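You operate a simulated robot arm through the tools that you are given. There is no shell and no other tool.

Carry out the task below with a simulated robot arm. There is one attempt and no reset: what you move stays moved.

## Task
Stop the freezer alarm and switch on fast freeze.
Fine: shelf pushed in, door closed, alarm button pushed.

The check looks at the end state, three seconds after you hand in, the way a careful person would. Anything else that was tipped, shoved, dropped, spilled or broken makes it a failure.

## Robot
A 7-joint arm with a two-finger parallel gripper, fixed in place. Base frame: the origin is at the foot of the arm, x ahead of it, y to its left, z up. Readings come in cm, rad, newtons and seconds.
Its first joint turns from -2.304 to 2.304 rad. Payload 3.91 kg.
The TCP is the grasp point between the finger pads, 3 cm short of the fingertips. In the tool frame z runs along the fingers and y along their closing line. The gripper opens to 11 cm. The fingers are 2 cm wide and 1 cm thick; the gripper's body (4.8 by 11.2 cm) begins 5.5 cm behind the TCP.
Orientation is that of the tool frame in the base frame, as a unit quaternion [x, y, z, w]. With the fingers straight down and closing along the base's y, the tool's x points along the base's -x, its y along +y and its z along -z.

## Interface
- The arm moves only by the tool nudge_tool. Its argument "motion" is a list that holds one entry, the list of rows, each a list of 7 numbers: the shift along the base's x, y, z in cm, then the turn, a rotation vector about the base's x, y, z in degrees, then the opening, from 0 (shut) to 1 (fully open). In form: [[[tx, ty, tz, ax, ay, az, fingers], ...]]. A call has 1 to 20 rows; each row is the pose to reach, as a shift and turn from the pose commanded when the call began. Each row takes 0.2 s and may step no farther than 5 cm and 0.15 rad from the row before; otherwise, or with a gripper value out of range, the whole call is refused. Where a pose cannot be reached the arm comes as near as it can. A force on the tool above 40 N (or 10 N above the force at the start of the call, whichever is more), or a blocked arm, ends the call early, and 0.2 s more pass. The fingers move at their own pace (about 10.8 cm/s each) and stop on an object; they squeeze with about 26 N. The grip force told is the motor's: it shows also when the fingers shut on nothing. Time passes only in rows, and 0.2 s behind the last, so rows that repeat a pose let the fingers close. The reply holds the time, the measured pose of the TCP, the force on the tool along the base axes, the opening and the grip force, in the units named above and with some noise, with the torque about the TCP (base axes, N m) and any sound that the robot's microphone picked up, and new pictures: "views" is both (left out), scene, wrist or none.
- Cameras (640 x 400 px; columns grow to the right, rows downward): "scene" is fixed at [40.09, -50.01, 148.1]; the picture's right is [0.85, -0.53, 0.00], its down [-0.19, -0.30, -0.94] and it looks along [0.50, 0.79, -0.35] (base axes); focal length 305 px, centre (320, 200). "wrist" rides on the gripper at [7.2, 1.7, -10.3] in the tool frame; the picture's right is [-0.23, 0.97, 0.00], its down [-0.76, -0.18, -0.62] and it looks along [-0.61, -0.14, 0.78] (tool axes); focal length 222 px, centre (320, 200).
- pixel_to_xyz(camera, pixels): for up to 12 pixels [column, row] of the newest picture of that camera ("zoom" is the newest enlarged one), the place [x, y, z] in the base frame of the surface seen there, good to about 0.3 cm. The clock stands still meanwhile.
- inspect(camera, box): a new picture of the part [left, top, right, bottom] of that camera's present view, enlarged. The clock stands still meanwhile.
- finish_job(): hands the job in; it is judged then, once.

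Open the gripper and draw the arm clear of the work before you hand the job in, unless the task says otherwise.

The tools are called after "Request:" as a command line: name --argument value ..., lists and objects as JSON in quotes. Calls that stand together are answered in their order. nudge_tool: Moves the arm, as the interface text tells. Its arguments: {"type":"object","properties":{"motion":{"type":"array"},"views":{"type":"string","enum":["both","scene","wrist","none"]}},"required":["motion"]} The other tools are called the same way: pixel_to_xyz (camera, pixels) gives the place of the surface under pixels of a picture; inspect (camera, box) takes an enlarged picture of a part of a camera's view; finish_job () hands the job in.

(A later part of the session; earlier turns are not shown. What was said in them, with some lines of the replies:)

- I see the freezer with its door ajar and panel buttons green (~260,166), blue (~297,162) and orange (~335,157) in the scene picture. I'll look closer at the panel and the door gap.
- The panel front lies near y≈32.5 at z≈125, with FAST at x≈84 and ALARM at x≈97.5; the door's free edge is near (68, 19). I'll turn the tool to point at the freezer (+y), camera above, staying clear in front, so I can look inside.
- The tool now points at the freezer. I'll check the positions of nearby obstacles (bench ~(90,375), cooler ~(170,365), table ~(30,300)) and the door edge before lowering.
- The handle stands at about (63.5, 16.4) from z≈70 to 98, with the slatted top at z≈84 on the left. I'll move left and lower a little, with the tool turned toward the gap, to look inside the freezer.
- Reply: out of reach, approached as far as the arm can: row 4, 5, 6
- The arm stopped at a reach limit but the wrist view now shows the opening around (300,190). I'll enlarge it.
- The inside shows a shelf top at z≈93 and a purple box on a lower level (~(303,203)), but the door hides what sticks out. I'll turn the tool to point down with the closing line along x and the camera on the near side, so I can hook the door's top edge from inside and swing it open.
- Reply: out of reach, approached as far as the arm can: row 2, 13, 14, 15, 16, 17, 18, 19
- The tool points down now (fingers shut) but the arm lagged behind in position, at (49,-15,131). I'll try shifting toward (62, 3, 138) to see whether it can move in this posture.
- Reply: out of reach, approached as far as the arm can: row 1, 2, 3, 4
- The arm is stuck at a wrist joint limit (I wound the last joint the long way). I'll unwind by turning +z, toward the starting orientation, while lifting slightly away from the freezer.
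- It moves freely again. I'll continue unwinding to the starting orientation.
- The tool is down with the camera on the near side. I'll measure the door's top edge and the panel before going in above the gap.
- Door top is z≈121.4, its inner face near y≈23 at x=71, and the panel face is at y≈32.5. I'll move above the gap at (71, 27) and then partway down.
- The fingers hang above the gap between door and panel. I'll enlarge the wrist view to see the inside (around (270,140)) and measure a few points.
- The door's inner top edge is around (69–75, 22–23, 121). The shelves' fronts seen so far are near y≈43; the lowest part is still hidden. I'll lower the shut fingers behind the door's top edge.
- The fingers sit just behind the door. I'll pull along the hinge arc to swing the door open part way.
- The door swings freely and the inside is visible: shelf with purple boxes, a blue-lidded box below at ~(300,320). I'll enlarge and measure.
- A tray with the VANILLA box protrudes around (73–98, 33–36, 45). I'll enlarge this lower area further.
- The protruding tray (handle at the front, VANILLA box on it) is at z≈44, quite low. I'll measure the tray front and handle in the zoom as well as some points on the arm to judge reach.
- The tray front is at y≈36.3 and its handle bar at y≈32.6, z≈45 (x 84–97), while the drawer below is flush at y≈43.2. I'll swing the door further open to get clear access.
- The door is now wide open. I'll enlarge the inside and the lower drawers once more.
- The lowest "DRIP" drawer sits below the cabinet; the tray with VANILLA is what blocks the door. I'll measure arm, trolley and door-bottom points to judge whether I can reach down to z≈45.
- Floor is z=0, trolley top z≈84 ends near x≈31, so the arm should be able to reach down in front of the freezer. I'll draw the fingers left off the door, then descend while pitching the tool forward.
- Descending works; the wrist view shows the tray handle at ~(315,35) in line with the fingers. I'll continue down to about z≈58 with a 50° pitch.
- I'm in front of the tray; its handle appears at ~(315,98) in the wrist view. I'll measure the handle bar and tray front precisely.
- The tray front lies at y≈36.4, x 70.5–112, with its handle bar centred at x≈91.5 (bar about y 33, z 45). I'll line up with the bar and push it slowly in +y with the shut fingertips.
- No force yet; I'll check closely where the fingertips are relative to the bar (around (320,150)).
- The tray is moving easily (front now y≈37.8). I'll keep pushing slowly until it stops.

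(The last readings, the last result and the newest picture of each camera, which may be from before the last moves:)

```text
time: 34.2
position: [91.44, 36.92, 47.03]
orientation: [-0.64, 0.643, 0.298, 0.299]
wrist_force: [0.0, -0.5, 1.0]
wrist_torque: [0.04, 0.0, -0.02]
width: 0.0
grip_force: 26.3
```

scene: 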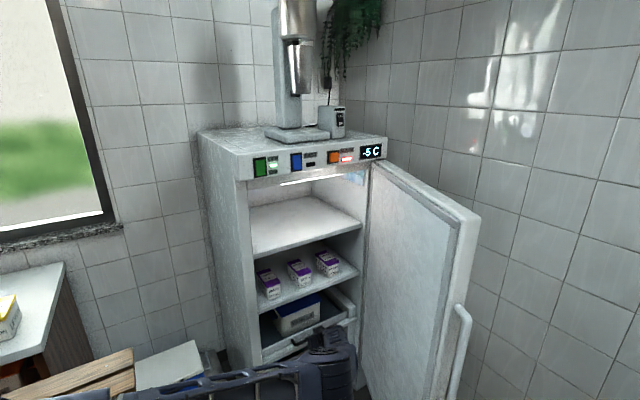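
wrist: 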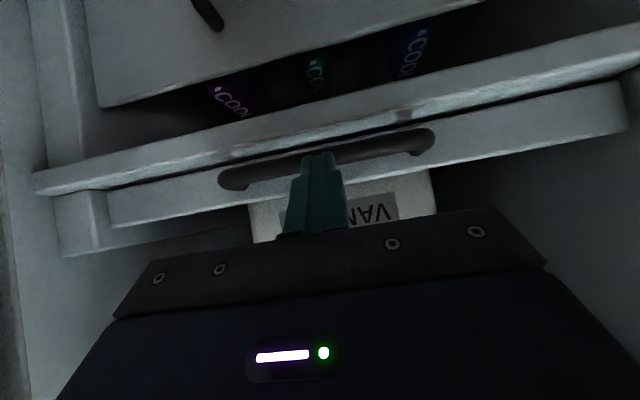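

The tray moved about 5 cm with it still light. I'll measure the tray front versus the drawer below.

Request:
pixel_to_xyz --camera "wrist" --pixels '[[240, 179], [400, 142], [200, 200], [480, 140], [150, 212], [200, 165], [480, 100], [70, 190], [200, 70], [560, 110], [80, 220]]'

Request:
inspect --camera "wrist" --box '[0, 0, 640, 260]'

Request:
inspect --camera "scene" --box '[240, 280, 400, 400]'

```text
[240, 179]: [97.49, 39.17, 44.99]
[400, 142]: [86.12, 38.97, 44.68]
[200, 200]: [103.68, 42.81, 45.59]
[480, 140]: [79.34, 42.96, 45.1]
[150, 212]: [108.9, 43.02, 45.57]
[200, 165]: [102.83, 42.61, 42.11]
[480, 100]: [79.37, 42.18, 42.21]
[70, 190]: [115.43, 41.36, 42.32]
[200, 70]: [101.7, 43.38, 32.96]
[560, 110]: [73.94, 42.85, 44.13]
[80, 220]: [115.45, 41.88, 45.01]
```

```text
1.00 times, centred on (320, 130) of wrist (not enlarged: the box is as wide or as high as the picture)
```

zoom: 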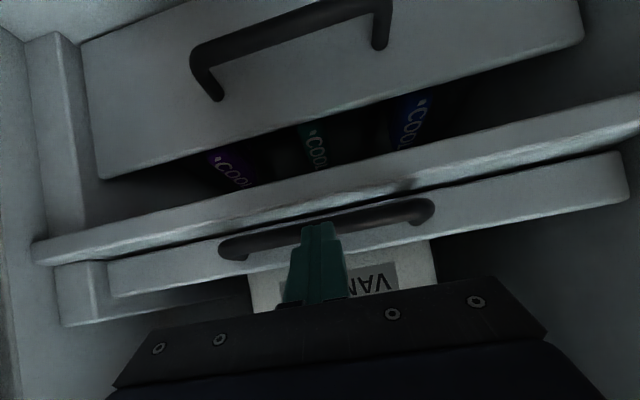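

```text
3.33 times, centred on (320, 340) of scene
```

zoom: 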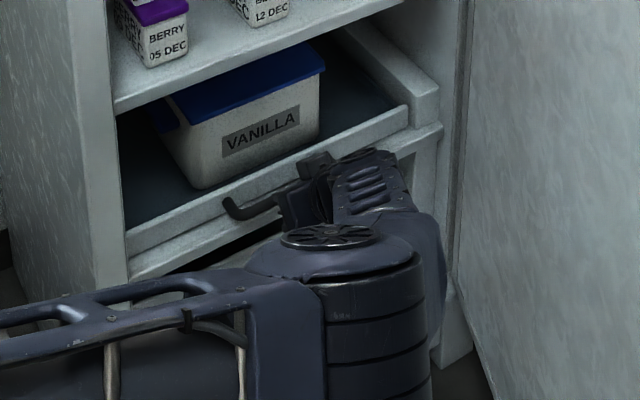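

Tray front is at y≈42.9, nearly flush with the drawer below (43.3). I'll push in small steps until I feel the stop.

Request:
nudge_tool --motion '[[[0, 0.25, 0, 0, 0, 0, 0], [0, 0.5, 0, 0, 0, 0, 0], [0, 0.75, 0, 0, 0, 0, 0], [0, 1.0, 0, 0, 0, 0, 0], [0, 1.0, 0, 0, 0, 0, 0]]]' --views "wrist"

```text
time: 35.0
position: [91.38, 37.04, 47.09]
orientation: [-0.64, 0.642, 0.298, 0.298]
wrist_force: [-7.4, -9.6, 11.5]
wrist_torque: [0.08, 0.19, 0.23]
width: 0.01
grip_force: 26.3
stopped in row 3: the force on the tool passed its limit at 46 N (the readings are from after the stop); the commanded pose is now the measured one
```

wrist: 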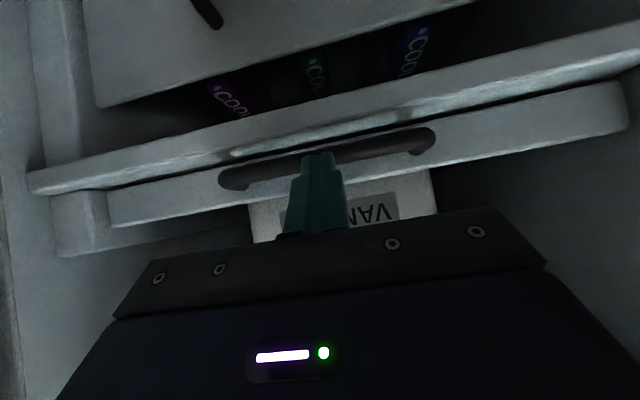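

The tray hit its stop (46 N, front ≈43): it is fully in. I'll back away and rise along the same path.

Request:
nudge_tool --motion '[[[0, -3, 0, 0, 0, 0, 0], [0, -7, 0, 0, 0, 0, 0], [0, -11, 1, 0, 0, 0, 0], [0, -14.5, 4, 0, 0, 0, 0], [-0.5, -17, 8, 0, 0, 0, 0], [-1, -19, 12, 0, 0, 0, 0], [-1, -20.8, 16, 0, 0, 0, 0], [-1, -22, 20, 0, 0, 0, 0], [-1, -23.5, 23.5, 0, 0, 0, 0], [-1, -25.5, 27, -3, 0, 0, 0], [-1, -26.5, 30.5, -6, 0, 0, 0], [-1, -27.5, 34, -9, 0, 0, 0], [-1, -28.5, 37.5, -12, 0, 0, 0], [-1, -29.5, 41.5, -15, 0, 0, 0], [-1, -30, 45.5, -20, 0, 0, 0], [-1, -31, 49.5, -25, 0, 0, 0], [-1, -33, 53.5, -30, 0, 0, 0], [-1, -35, 57.5, -35, 0, 0, 0], [-1, -37, 61.5, -40, 0, 0, 0], [-1, -39, 65.5, -45, 0, 0, 0]]]'

```text
time: 39.1
position: [90.27, -1.84, 112.29]
orientation: [-0.706, 0.707, 0.03, 0.029]
wrist_force: [-0.4, -0.1, -1.1]
wrist_torque: [0.04, 0.04, -0.02]
width: 0.01
grip_force: 26.0
```

scene: 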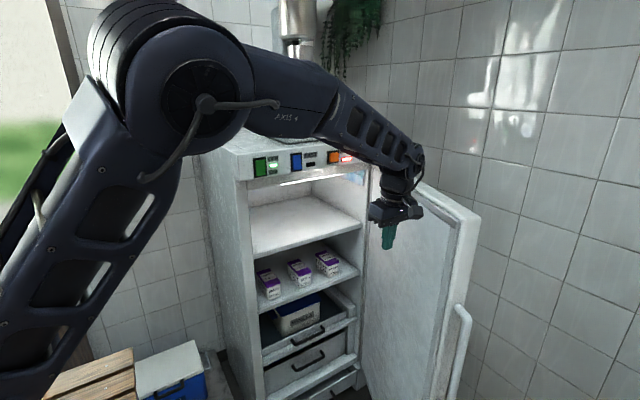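
wrist: 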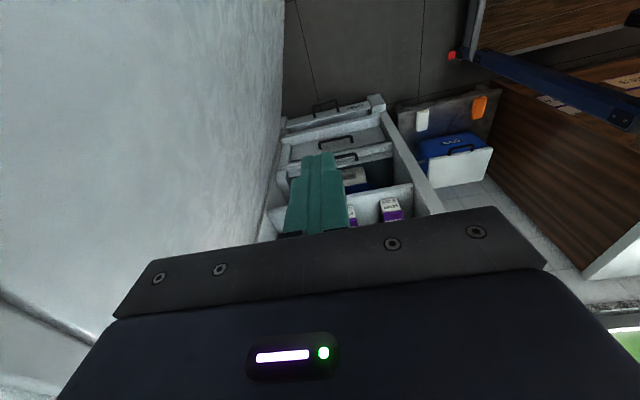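

The tray is in and nothing else moved. I'll rise above the door top and measure the door's top edge points (~(370,165) to (480,215) in the scene).

Request:
inspect --camera "scene" --box '[360, 140, 500, 320]'

Request:
pixel_to_xyz --camera "scene" --pixels '[[462, 216], [470, 210], [478, 214], [455, 204], [448, 200], [430, 187], [440, 190], [470, 220], [464, 240], [458, 306], [468, 320], [452, 225]]'

Request:
nudge_tool --motion '[[[0, 0, 4, -5, 0, 0, 0], [0, 0, 8, -5, 0, 0, 0], [0, 0, 12, -5, 0, 0, 0], [0, 0, 16, -5, 0, 0, 0]]]'

```text
2.22 times, centred on (430, 230) of scene
```

zoom: 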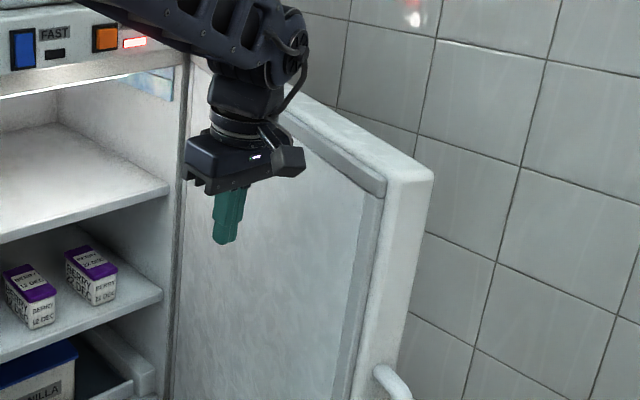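

```text
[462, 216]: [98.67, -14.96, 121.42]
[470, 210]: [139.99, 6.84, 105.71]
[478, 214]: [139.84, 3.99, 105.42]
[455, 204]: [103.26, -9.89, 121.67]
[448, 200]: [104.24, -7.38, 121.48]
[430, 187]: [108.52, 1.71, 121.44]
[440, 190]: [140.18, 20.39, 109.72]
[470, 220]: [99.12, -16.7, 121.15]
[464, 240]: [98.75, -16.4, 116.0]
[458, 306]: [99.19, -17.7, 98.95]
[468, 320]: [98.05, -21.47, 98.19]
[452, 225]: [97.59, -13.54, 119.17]
```

```text
time: 40.1
position: [90.26, -2.09, 128.51]
orientation: [-0.706, 0.708, -0.002, -0.001]
wrist_force: [0.8, -0.7, 0.2]
wrist_torque: [0.0, 0.02, -0.01]
width: 0.0
grip_force: 25.8
```

scene: 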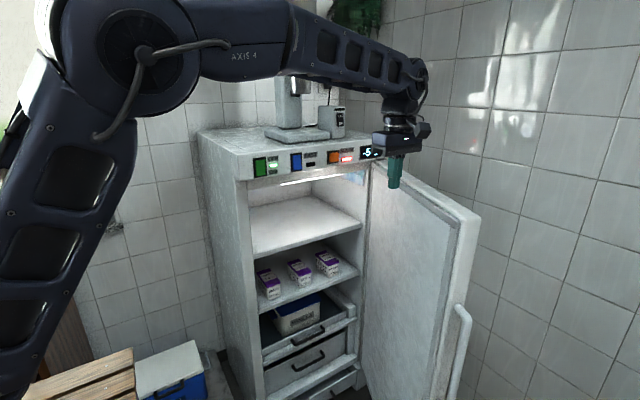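
wrist: 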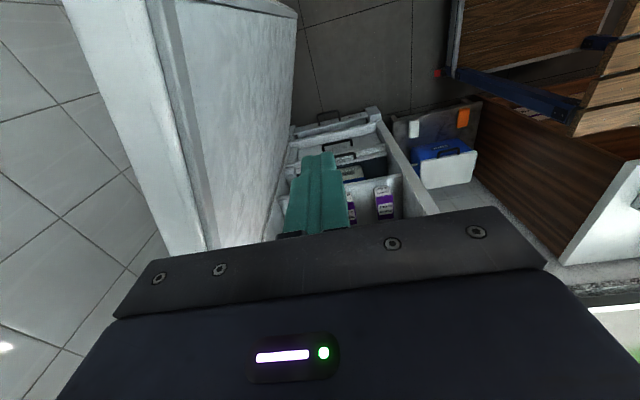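

Door top is at z≈121.4 along (98.7,-15)→(108.5,1.7). I'll sample the door top in the wrist view (strip around columns 90–190) for its mid-line and thickness.

Request:
pixel_to_xyz --camera "wrist" --pixels '[[80, 30], [110, 30], [145, 30], [160, 30], [115, 120], [140, 120], [170, 120], [185, 120], [145, 200], [170, 200], [190, 200], [205, 200]]'

Request:
inspect --camera "wrist" --box '[40, 0, 340, 260]'

```text
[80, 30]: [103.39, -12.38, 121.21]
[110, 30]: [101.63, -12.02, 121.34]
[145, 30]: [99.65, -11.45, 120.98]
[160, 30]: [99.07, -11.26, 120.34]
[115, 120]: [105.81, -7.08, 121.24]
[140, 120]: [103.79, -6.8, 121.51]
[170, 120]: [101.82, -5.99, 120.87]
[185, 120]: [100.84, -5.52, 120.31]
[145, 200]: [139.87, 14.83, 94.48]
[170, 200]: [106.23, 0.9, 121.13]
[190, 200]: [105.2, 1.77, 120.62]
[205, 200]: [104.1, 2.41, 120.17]
```

```text
1.54 times, centred on (190, 130) of wrist
```

zoom: 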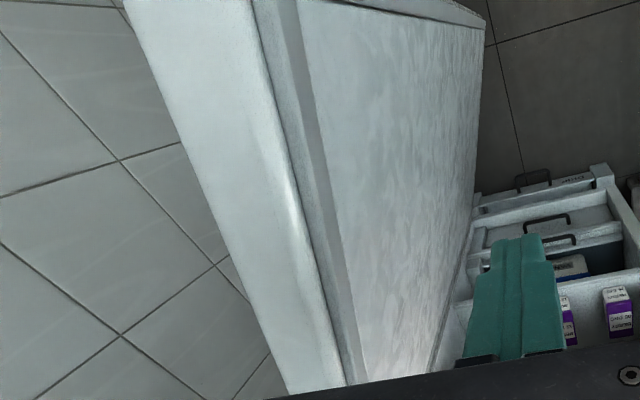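

Door top is ~5 cm thick, mid-line near (102.4,-9), door about 69° open. I'll open the gripper, turn it −20° about z to match the door, and hover above its top edge.

Request:
nudge_tool --motion '[[[3, -1.7, 1, 0, 0, -5, 1], [6, -3.4, 1, 0, 0, -10, 1], [9, -5.1, 1, 0, 0, -15, 1], [12.1, -6.9, 1, 0, 0, -20, 1], [12.1, -6.9, 1, 0, 0, -20, 1]]]'

```text
time: 41.4
position: [102.48, -8.72, 129.43]
orientation: [-0.572, 0.82, -0.001, -0.001]
wrist_force: [-0.5, -0.5, 0.4]
wrist_torque: [0.0, 0.06, -0.04]
width: 11.0
grip_force: 0.1
```

scene: 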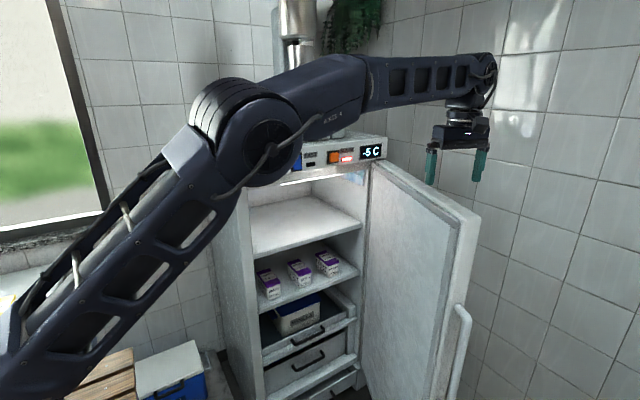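
wrist: 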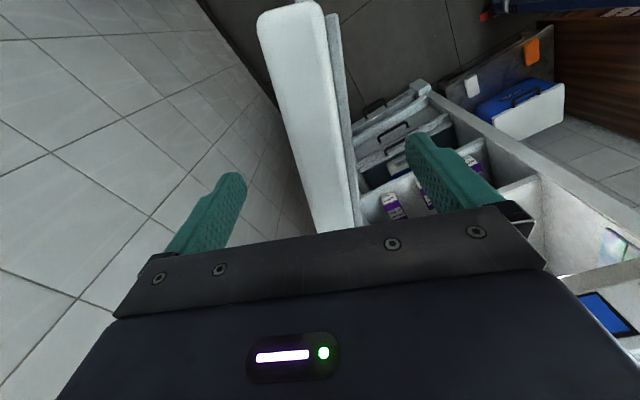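

The fingers straddle the door top nicely. I'll lower them 11 cm over the top edge.

Request:
nudge_tool --motion '[[[0, 0, -4, 0, 0, 0, 1], [0, 0, -8, 0, 0, 0, 1], [0, 0, -11, 0, 0, 0, 1]]]'

```text
time: 42.1
position: [102.67, -8.85, 118.57]
orientation: [-0.572, 0.82, -0.003, 0.0]
wrist_force: [0.6, 0.4, 0.1]
wrist_torque: [0.0, 0.0, -0.01]
width: 10.99
grip_force: 0.1
```

scene: 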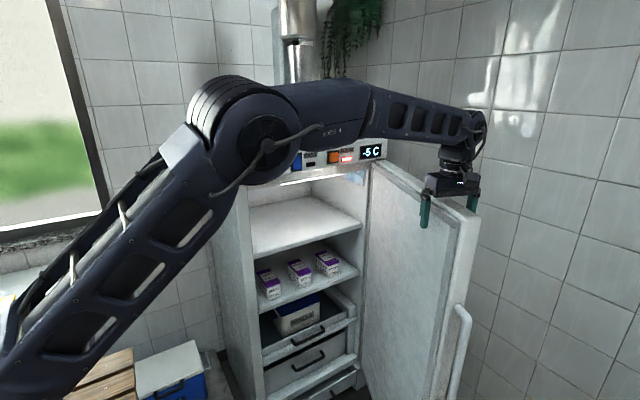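
wrist: 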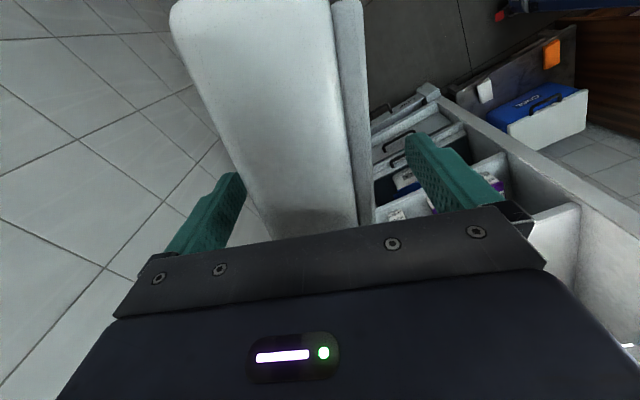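

Both fingers straddle the door. I'll sweep it shut along the hinge arc, turning the gripper with it; first half now.

Request:
nudge_tool --motion '[[[-2.2, 0.96, 0, 0, 0, -3, 1], [-4.34, 2.05, 0, 0, 0, -6, 1], [-6.42, 3.26, 0, 0, 0, -9, 1], [-8.43, 4.57, 0, 0, 0, -12, 1], [-10.37, 5.98, 0, 0, 0, -15, 1], [-12.24, 7.5, 0, 0, 0, -18, 1], [-14.02, 9.11, 0, 0, 0, -21, 1], [-15.72, 10.81, 0, 0, 0, -24, 1]]]'

```text
time: 44.0
position: [86.81, 1.82, 118.57]
orientation: [-0.388, 0.922, -0.002, -0.002]
wrist_force: [0.4, -0.9, 0.9]
wrist_torque: [-0.01, 0.01, 0.05]
width: 11.0
grip_force: 0.0
```

scene: 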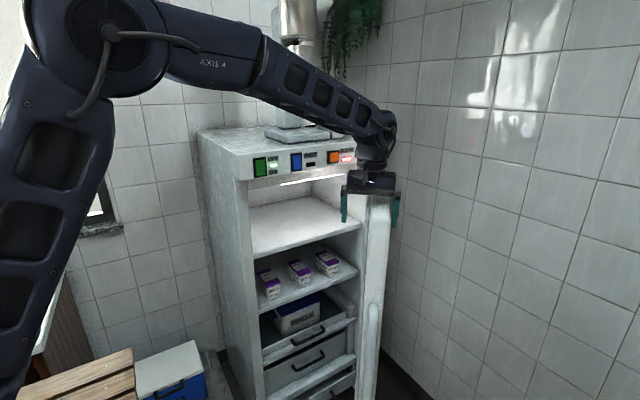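
wrist: 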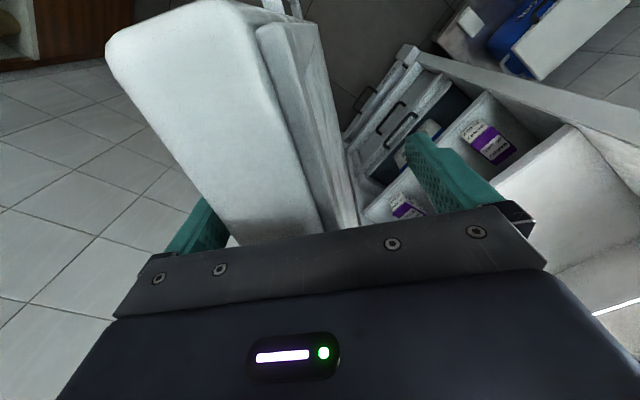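

The door follows well. I'll continue the sweep to about 20° open.

Request:
nudge_tool --motion '[[[-1.6, 1.79, 0, 0, 0, -3, 1], [-3.11, 3.66, 0, 0, 0, -6, 1], [-4.52, 5.61, 0, 0, 0, -9, 1], [-5.83, 7.63, 0, 0, 0, -12, 1], [-7.02, 9.71, 0, 0, 0, -15, 1], [-8.11, 11.85, 0, 0, 0, -18, 1], [-9.08, 14.05, 0, 0, 0, -21, 1], [-9.94, 16.29, 0, 0, 0, -24, 1]]]'

```text
time: 45.8
position: [76.79, 18.26, 118.59]
orientation: [-0.188, 0.982, -0.001, -0.002]
wrist_force: [0.4, 0.7, 0.4]
wrist_torque: [0.02, 0.02, -0.02]
width: 10.98
grip_force: 0.0
```

scene: 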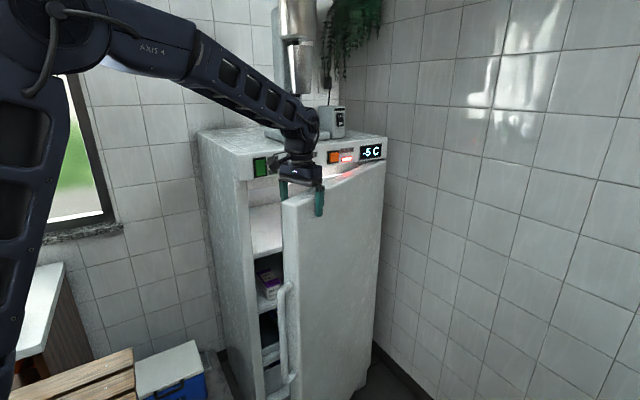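
wrist: 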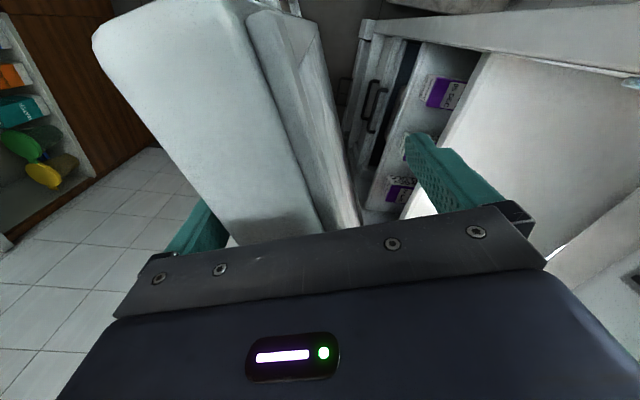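

The door is about 25° open. I'll lift off the top edge, then retreat in front while turning the tool to point at the freezer (camera on top).

Request:
nudge_tool --motion '[[[0, 0, 4.7, 0, 0, 0, 1], [0, 0, 9.4, 0, 0, 0, 1], [0, 0, 14, 0, 0, 0, 1], [-0.6, -2.5, 14, 3.59, 5.32, -5.32, 0.5], [-1.2, -5, 14, 7.18, 10.64, -10.64, 0], [-1.8, -7.5, 14, 10.76, 15.96, -15.96, 0], [-2.4, -10, 14, 14.35, 21.28, -21.28, 0], [-3, -12.5, 14, 17.94, 26.6, -26.6, 0], [-3.8, -15, 14, 21.5, 31.9, -31.9, 0], [-4.6, -17, 14, 25.1, 37.2, -37.2, 0], [-5.4, -19, 14, 28.7, 42.5, -42.5, 0], [-6.2, -20, 14, 32.3, 47.9, -47.9, 0], [-7, -20.5, 14, 35.9, 53.2, -53.2, 0], [-7.8, -21, 14, 39.5, 58.5, -58.5, 0], [-8.6, -21.5, 14, 43.1, 63.8, -63.8, 0], [-9.4, -22, 14, 46.6, 69.1, -69.1, 0], [-10, -22.3, 14, 50.2, 74.5, -74.5, 0], [-10.4, -22.3, 14, 53.8, 79.8, -79.8, 0], [-10.8, -22.3, 14, 57.4, 85.1, -85.1, 0]]]'

```text
time: 49.8
position: [66.17, -4.02, 132.59]
orientation: [-0.499, -0.499, -0.499, 0.503]
wrist_force: [0.1, 0.4, 0.5]
wrist_torque: [0.01, 0.03, 0.01]
width: 0.01
grip_force: 26.0
```

scene: 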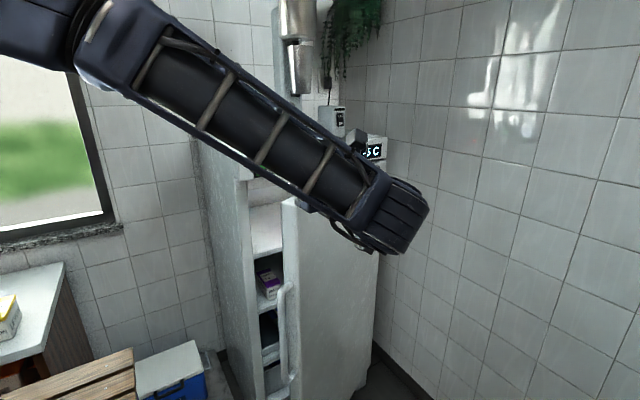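
wrist: 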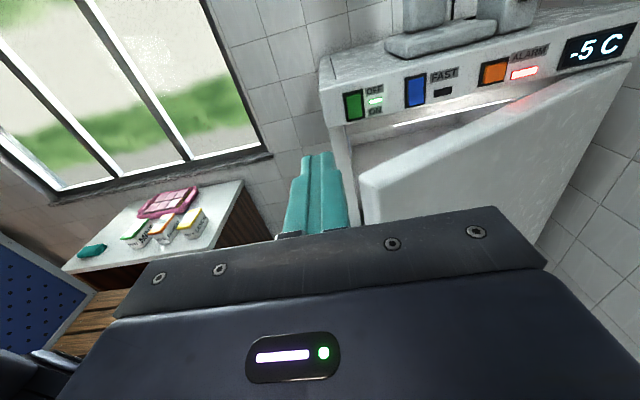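

Tool now points at the freezer, fingers shut. I'll move down in front of the door near its free edge (x≈76, z≈110).

Request:
nudge_tool --motion '[[[1.6, 0, -3.7, 0, 0, 0, 0], [3.2, 0, -7.4, 0, 0, 0, 0], [4.8, 0, -11, 0, 0, 0, 0], [6.5, 0, -14.7, 0, 0, 0, 0], [8.2, 0, -18.4, 0, 0, 0, 0], [9.8, 0, -22, 0, 0, 0, 0]]]'

```text
time: 51.1
position: [75.75, -3.8, 110.64]
orientation: [-0.499, -0.5, -0.499, 0.502]
wrist_force: [0.1, -0.5, 0.3]
wrist_torque: [-0.08, -0.01, -0.01]
width: 0.0
grip_force: 26.3
```

scene: 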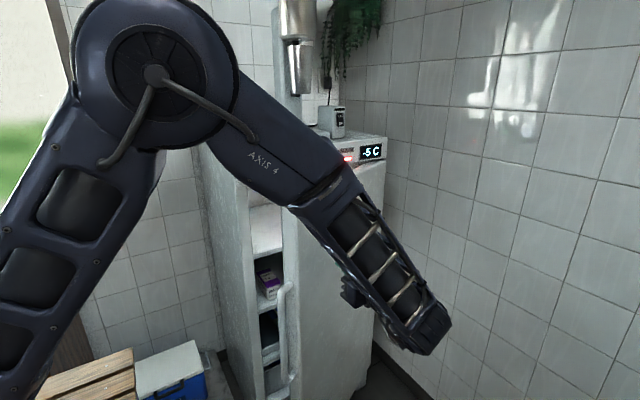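
wrist: 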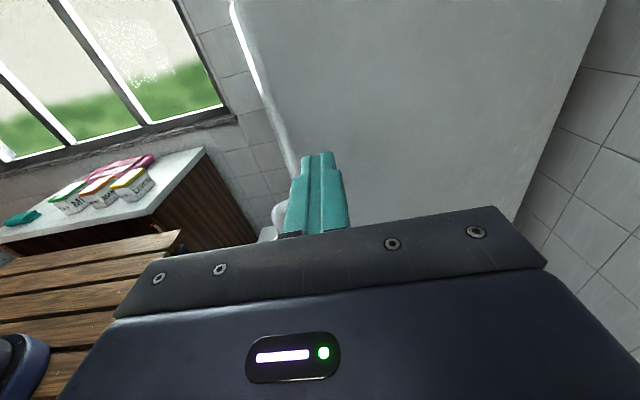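

The fingertips face the door near its free edge. I'll push in +y at a moderate pace, most of the way.

Request:
nudge_tool --motion '[[[0, 2.5, 0, 0, 0, 0, 0], [0, 5, 0, 0, 0, 0, 0], [0, 7.5, 0, 0, 0, 0, 0], [0, 10, 0, 0, 0, 0, 0], [0, 12, 0, 0, 0, 0, 0], [0, 14, 0, 0, 0, 0, 0], [0, 16, 0, 0, 0, 0, 0], [0, 18, 0, 0, 0, 0, 0], [0, 20, 0, 0, 0, 0, 0], [0, 22, 0, 0, 0, 0, 0], [0, 24, 0, 0, 0, 0, 0], [0, 26, 0, 0, 0, 0, 0], [0, 28, 0, 0, 0, 0, 0], [0, 29.5, 0, 0, 0, 0, 0]]]'

```text
time: 54.1
position: [75.86, 25.54, 110.5]
orientation: [-0.499, -0.499, -0.499, 0.502]
wrist_force: [-0.4, -0.4, 0.8]
wrist_torque: [0.02, 0.0, 0.0]
width: 0.0
grip_force: 26.1
```

scene: 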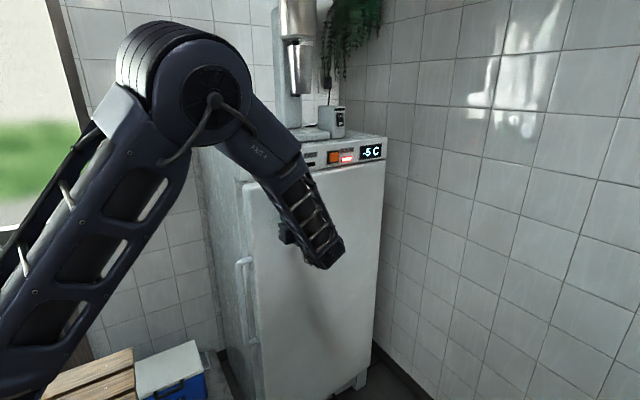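
wrist: 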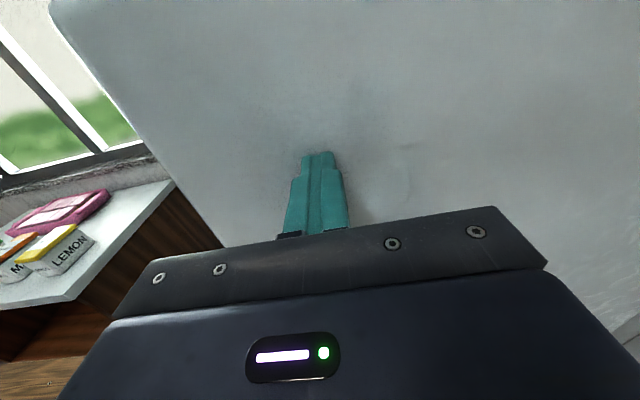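

Door almost closed (tips at y≈28.5). I'll finish closing in small steps until it stops.

Request:
nudge_tool --motion '[[[0, 0.7, 0, 0, 0, 0, 0], [0, 1.4, 0, 0, 0, 0, 0], [0, 2.1, 0, 0, 0, 0, 0], [0, 2.8, 0, 0, 0, 0, 0], [0, 3.4, 0, 0, 0, 0, 0], [0, 4, 0, 0, 0, 0, 0], [0, 4.5, 0, 0, 0, 0, 0], [0, 5, 0, 0, 0, 0, 0]]]'

```text
time: 56.0
position: [76.02, 30.05, 110.47]
orientation: [-0.5, -0.499, -0.5, 0.501]
wrist_force: [-8.4, -12.1, 6.1]
wrist_torque: [0.08, 0.05, 0.17]
width: 0.0
grip_force: 25.9
stopped in row 8: the force on the tool passed its limit at 50 N (the readings are from after the stop); the commanded pose is now the measured one
```

scene: 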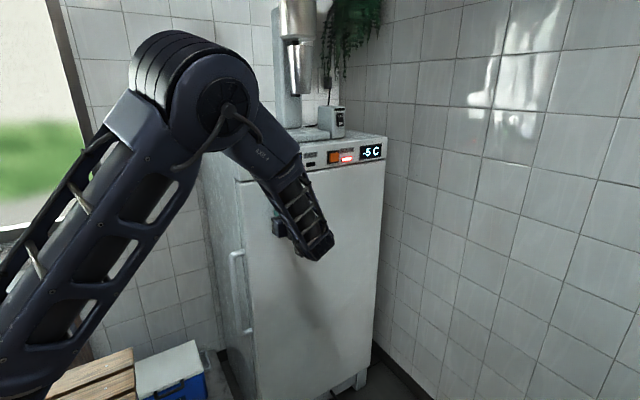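
wrist: 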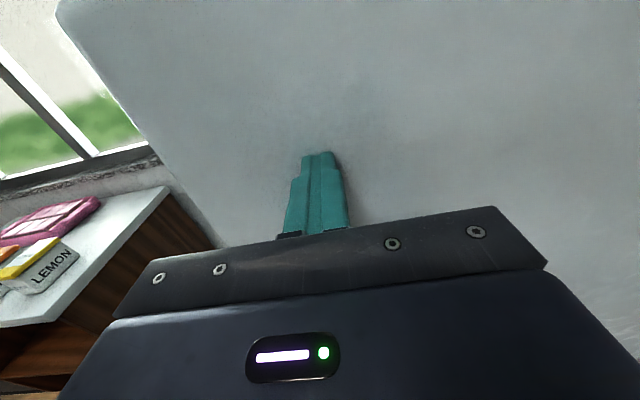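

The door met its stop (50 N with tips at y≈33), so it is closed. I'll back off and rise to look at the panel.

Request:
nudge_tool --motion '[[[0, -3, 0, 0, 0, 0, 0], [0, -7, 0, 0, 0, 0, 0], [0, -11, 0, 0, 0, 0, 0], [0, -15, 0, 0, 0, 0, 0], [1, -18, 3, 0, 0, 0, 0], [2, -19, 7, 0, 0, 0, 0], [4, -19, 11, 0, 0, 0, 0], [6, -19, 15, 0, 0, 0, 0], [8, -19, 18, 0, 0, 0, 0]]]'

```text
time: 58.0
position: [83.97, 11.12, 128.47]
orientation: [-0.5, -0.499, -0.499, 0.502]
wrist_force: [0.4, 0.7, -0.3]
wrist_torque: [0.01, 0.0, 0.05]
width: 0.01
grip_force: 26.1
```

scene: 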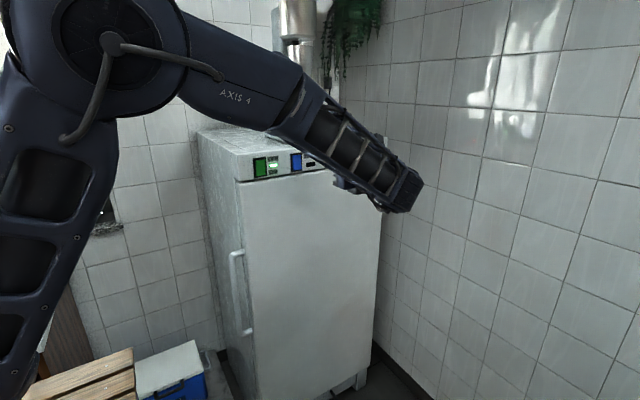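
wrist: 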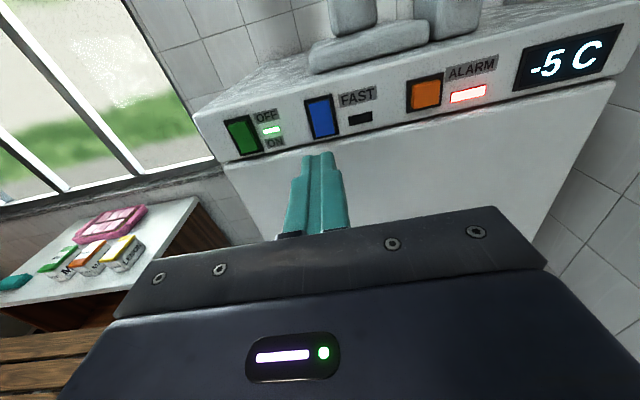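

The door is closed; the alarm lamp (468,94) is still red. I'll enlarge the panel and measure the FAST rocker (~(321,117)) and the ALARM button (~(424,95)).

Request:
inspect --camera "wrist" --box '[190, 20, 510, 180]'

Request:
pixel_to_xyz --camera "wrist" --pixels '[[316, 100], [321, 117], [327, 134], [410, 95], [426, 80], [426, 95], [427, 108], [440, 92], [237, 122], [248, 150], [360, 118], [290, 140]]'

Request:
pixel_to_xyz --camera "scene" --pixels '[[297, 157], [297, 162], [297, 168], [260, 160], [260, 166], [262, 172], [240, 180], [275, 195], [250, 230], [320, 300], [238, 260]]'

```text
2.00 times, centred on (350, 100) of wrist
```

zoom: 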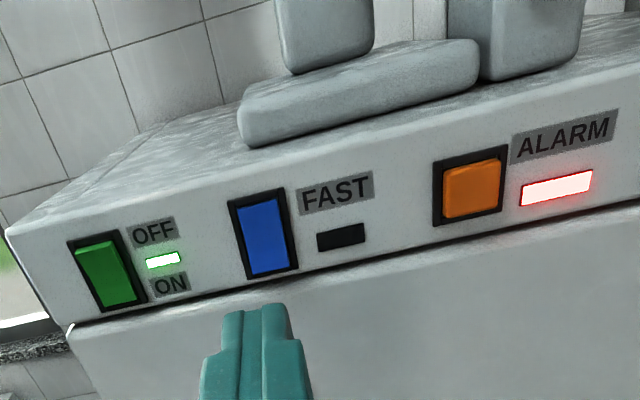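

```text
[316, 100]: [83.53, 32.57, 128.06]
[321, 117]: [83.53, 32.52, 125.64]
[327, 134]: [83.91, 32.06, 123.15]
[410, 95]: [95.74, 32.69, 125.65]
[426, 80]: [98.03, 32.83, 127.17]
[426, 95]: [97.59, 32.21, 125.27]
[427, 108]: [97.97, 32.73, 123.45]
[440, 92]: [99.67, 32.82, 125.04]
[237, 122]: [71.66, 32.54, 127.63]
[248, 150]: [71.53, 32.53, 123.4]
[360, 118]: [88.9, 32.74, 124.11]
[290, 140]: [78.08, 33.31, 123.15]
```

```text
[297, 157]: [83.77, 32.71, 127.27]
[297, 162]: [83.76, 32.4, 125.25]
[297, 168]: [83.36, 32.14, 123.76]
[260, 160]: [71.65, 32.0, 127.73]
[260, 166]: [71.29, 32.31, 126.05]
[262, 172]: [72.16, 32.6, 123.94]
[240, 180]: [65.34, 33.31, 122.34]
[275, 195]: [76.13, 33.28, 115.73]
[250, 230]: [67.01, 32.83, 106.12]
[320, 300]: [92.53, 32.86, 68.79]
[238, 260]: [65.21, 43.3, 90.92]
```

The green rocker (ON) has its top sticking out and bottom pressed, while the blue FAST rocker is opposite (bottom out at y≈32.1, lamp dark). I'll press the bottom half of FAST at (83.65, 123.6), approaching first.

Request:
nudge_tool --motion '[[[-0.3, 3, -2.5, 0, 0, 0, 0], [-0.3, 6, -4.9, 0, 0, 0, 0], [-0.3, 10, -4.9, 0, 0, 0, 0], [-0.3, 14, -4.9, 0, 0, 0, 0], [-0.3, 16, -4.9, 0, 0, 0, 0]]]'

```text
time: 59.1
position: [83.77, 27.16, 123.49]
orientation: [-0.5, -0.499, -0.499, 0.501]
wrist_force: [-0.8, 0.3, -0.4]
wrist_torque: [-0.03, -0.04, -0.04]
width: 0.0
grip_force: 26.2
```

scene: 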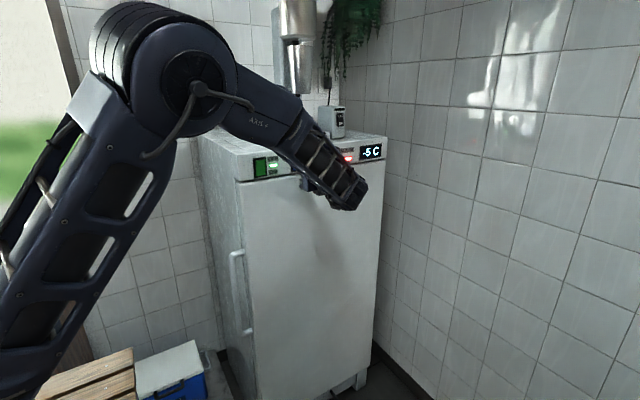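
wrist: 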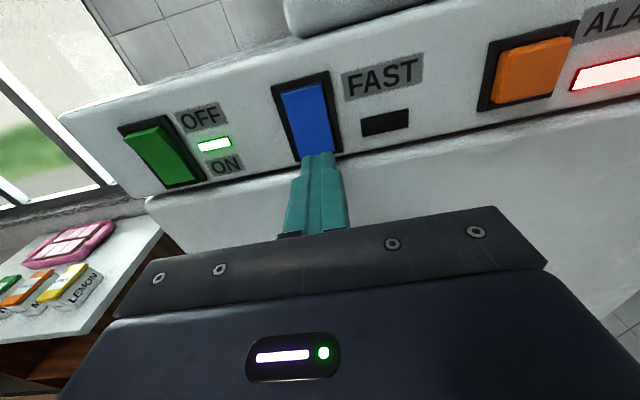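

The fingertips line up with the lower half of the blue rocker. I'll press slowly.

Request:
nudge_tool --motion '[[[0, 0.6, 0, 0, 0, 0, 0], [0, 1.2, 0, 0, 0, 0, 0], [0, 1.7, 0, 0, 0, 0, 0], [0, 2.1, 0, 0, 0, 0, 0], [0, 2.5, 0, 0, 0, 0, 0], [0, 2.8, 0, 0, 0, 0, 0]]]'

```text
time: 60.5
position: [83.8, 29.29, 123.42]
orientation: [0.502, 0.498, 0.5, -0.5]
wrist_force: [-5.0, -16.2, 1.9]
wrist_torque: [0.22, 0.04, 0.17]
width: 0.0
grip_force: 26.3
stopped in row 6: the force on the tool passed its limit at 46 N (the readings are from after the stop); the commanded pose is now the measured one
```

scene: 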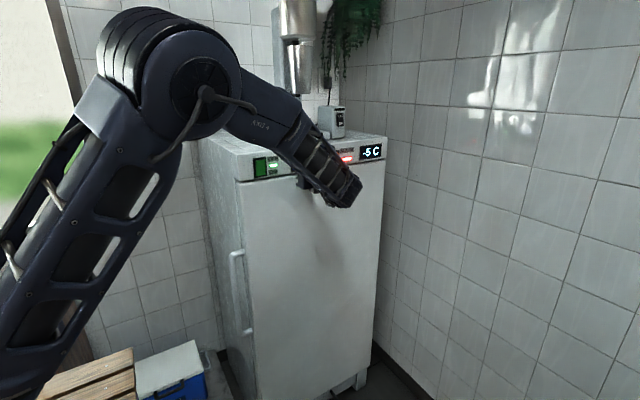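
wrist: 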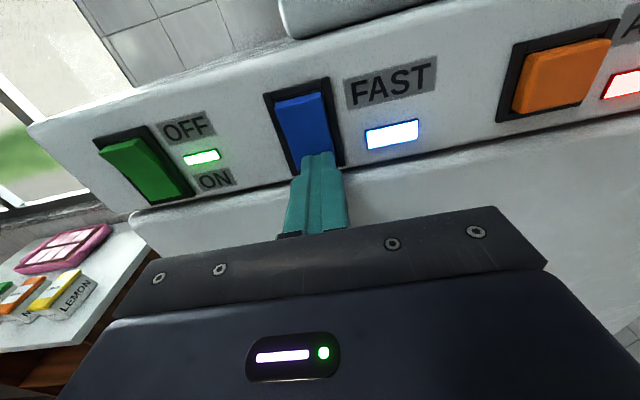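

The FAST lamp at (392,134) is lit. I'll back off and move across to face the orange ALARM button at (97.7, 125.2).

Request:
nudge_tool --motion '[[[0, -2, 0, 0, 0, 0, 0], [0, -5, 0, 0, 0, 0, 0], [3.5, -6, 1, 0, 0, 0, 0], [7, -6, 1.8, 0, 0, 0, 0], [10.5, -6, 1.8, 0, 0, 0, 0], [13.9, -6, 1.8, 0, 0, 0, 0], [13.9, -4, 1.8, 0, 0, 0, 0]]]'

```text
time: 62.1
position: [97.73, 25.48, 125.44]
orientation: [-0.5, -0.5, -0.5, 0.5]
wrist_force: [0.3, 0.3, 0.4]
wrist_torque: [0.01, 0.0, 0.03]
width: 0.01
grip_force: 25.8
```

scene: 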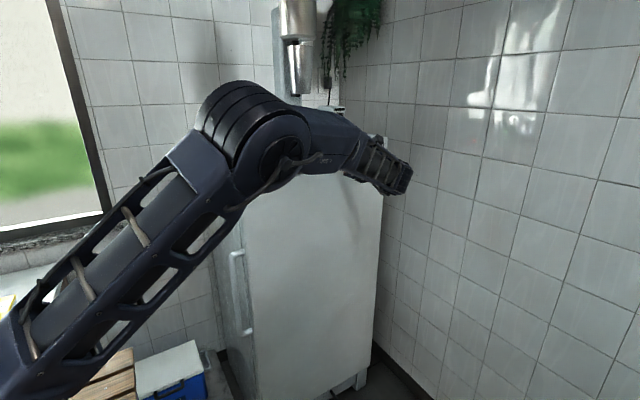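
wrist: 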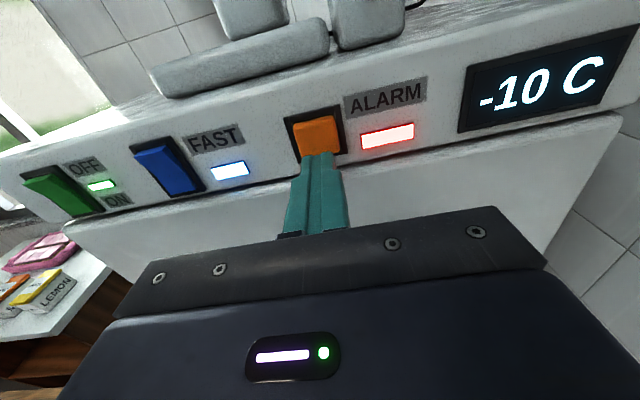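

The tips are right at the orange button ((316,135)); the display shows −10 C now. I'll press ALARM gently.

Request:
nudge_tool --motion '[[[0, 1.5, 0, 0, 0, 0, 0], [0, 2.7, 0, 0, 0, 0, 0], [0, 3.3, 0, 0, 0, 0, 0], [0, 3.8, 0, 0, 0, 0, 0], [0, 4.2, 0, 0, 0, 0, 0], [0, 4.5, 0, 0, 0, 0, 0]]]'

```text
time: 63.5
position: [97.68, 29.71, 125.26]
orientation: [0.501, 0.499, 0.5, -0.5]
wrist_force: [-5.7, -22.9, 1.9]
wrist_torque: [0.06, 0.04, 0.17]
width: 0.0
grip_force: 26.0
heard: click
```

scene: 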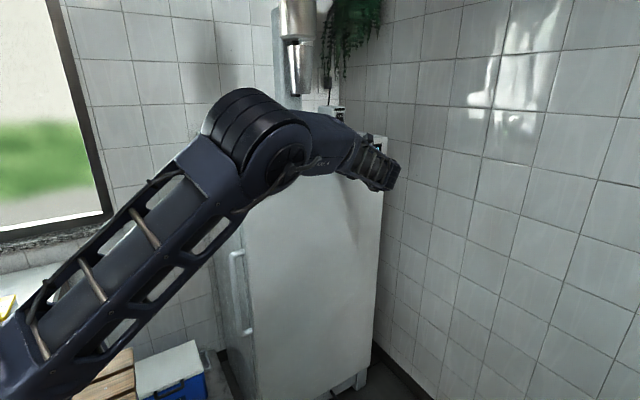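
wrist: 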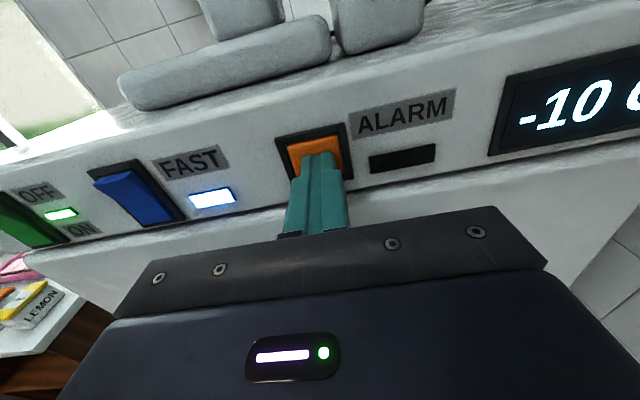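

Click heard, and the alarm lamp at (402,158) went dark. I'll back away from the panel and recheck all the lamps.

Request:
nudge_tool --motion '[[[0, -2, 0, 0, 0, 0, 0], [0, -6, 0, 0, 0, 0, 0], [0, -10, 0, 0, 0, 0, 0], [-3, -14, 0, 0, 0, 0, 0], [-6, -18, 0, 0, 0, 0, 0], [-9, -21, 2, 0, 0, 0, 0.5], [-12, -24, 4, 0, 0, 0, 1], [-15, -27, 6, 0, 0, 0, 1], [-18, -30, 8, 0, 0, 0, 1]]]'

```text
time: 65.5
position: [79.73, -0.15, 133.39]
orientation: [0.501, 0.498, 0.499, -0.501]
wrist_force: [-0.5, 0.0, -1.4]
wrist_torque: [0.04, 0.02, 0.08]
width: 11.0
grip_force: 0.0
```

scene: 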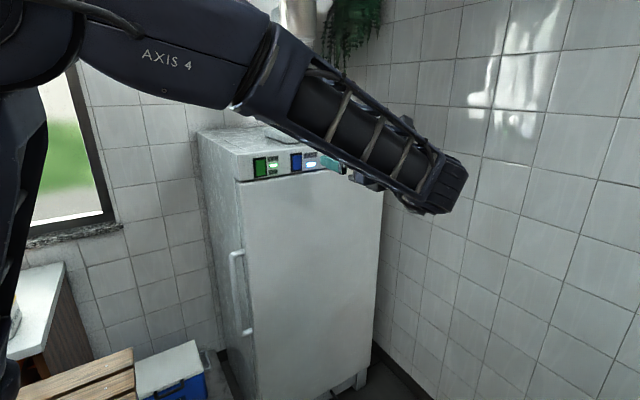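
wrist: 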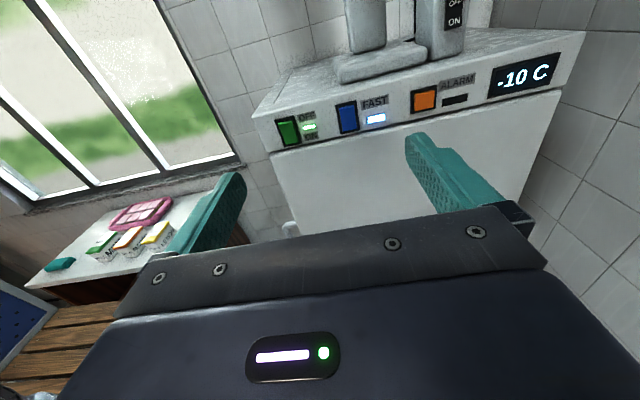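

Power and FAST lamps lit, ALARM dark, display −10 C. I'll draw back further, wait a little, and check that the alarm stays off and the door stays shut.

Request:
nudge_tool --motion '[[[-4, -1, 1, 0, 0, 0, 1], [-8, -2, 2, 0, 0, 0, 1], [-12, -3, 3, 0, 0, 0, 1], [-15, -4, 4, 0, 0, 0, 1], [-15, -4, 4, 0, 0, 0, 1], [-15, -4, 4, 0, 0, 0, 1], [-15, -4, 4, 0, 0, 0, 1], [-15, -4, 4, 0, 0, 0, 1], [-15, -4, 4, 0, 0, 0, 1], [-15, -4, 4, 0, 0, 0, 1], [-15, -4, 4, 0, 0, 0, 1], [-15, -4, 4, 0, 0, 0, 1], [-15, -4, 4, 0, 0, 0, 1], [-15, -4, 4, 0, 0, 0, 1], [-15, -4, 4, 0, 0, 0, 1]]]'

Request:
inspect --camera "wrist" --box '[300, 20, 640, 240]'

Request:
pixel_to_xyz --camera "scene" --pixels '[[245, 195], [260, 300], [310, 250], [350, 300], [235, 290], [260, 200], [300, 350]]'

```text
time: 68.7
position: [64.82, -4.01, 137.25]
orientation: [0.502, 0.498, 0.499, -0.501]
wrist_force: [0.5, 0.5, -0.3]
wrist_torque: [0.0, 0.0, -0.03]
width: 11.0
grip_force: 0.0
```

scene: 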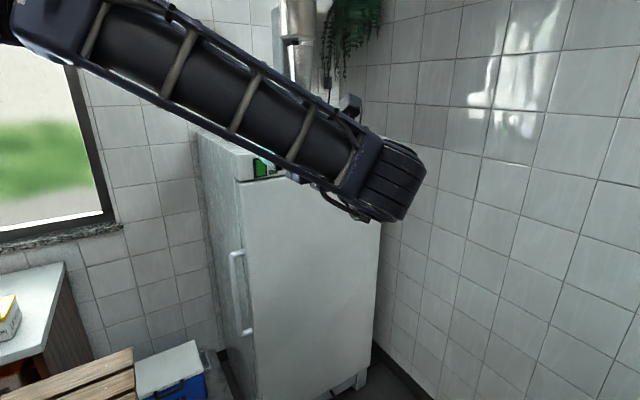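
wrist: 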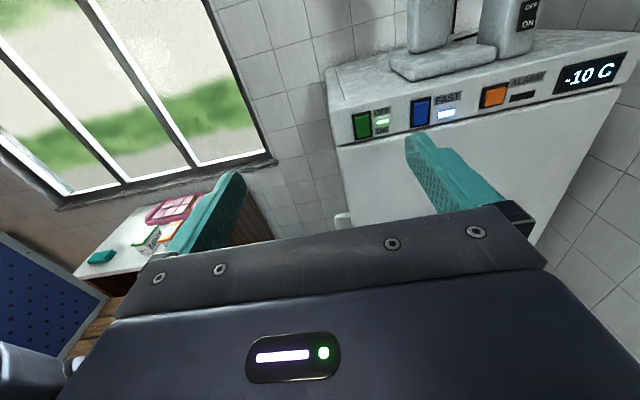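

```text
1.82 times, centred on (470, 130) of wrist
```

zoom: 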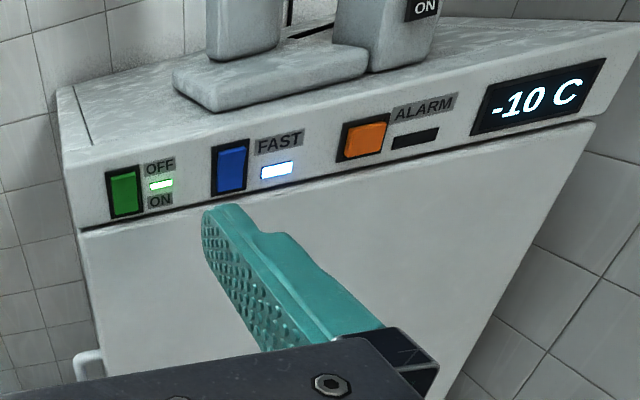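

```text
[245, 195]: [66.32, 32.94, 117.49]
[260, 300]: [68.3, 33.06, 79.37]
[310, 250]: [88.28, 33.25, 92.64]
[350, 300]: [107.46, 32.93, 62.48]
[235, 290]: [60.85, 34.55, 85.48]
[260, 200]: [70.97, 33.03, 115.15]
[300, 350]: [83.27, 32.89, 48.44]
```

The door is flush at y≈33 over its whole face. FAST is lit, ALARM has stayed dark, and the gripper is open and clear of the work, so I'm handing in.

Request:
finish_job

```text
The job is handed in.
```

The freezer alarm is off and fast freeze is on.

- **Shelf:** the shelf with the VANILLA box was sticking out and holding the door ajar. I pushed it in until it hit its stop. The box stayed in place.
- **Door:** it is closed, flush with the panel over the whole face I measured.
- **Fast freeze:** I pressed the lower half of the FAST switch. Its lamp is lit.
- **Alarm:** I pressed the ALARM button and heard a click. Its lamp went dark and was still dark about five seconds later. The display had gone from −5 °C to −10 °C by then.

The power switch is still on. I left the DRIP drawer below the cabinet as it was, slightly out. Nothing else looked moved or tipped in the pictures. The gripper is open and the arm is clear of the freezer.
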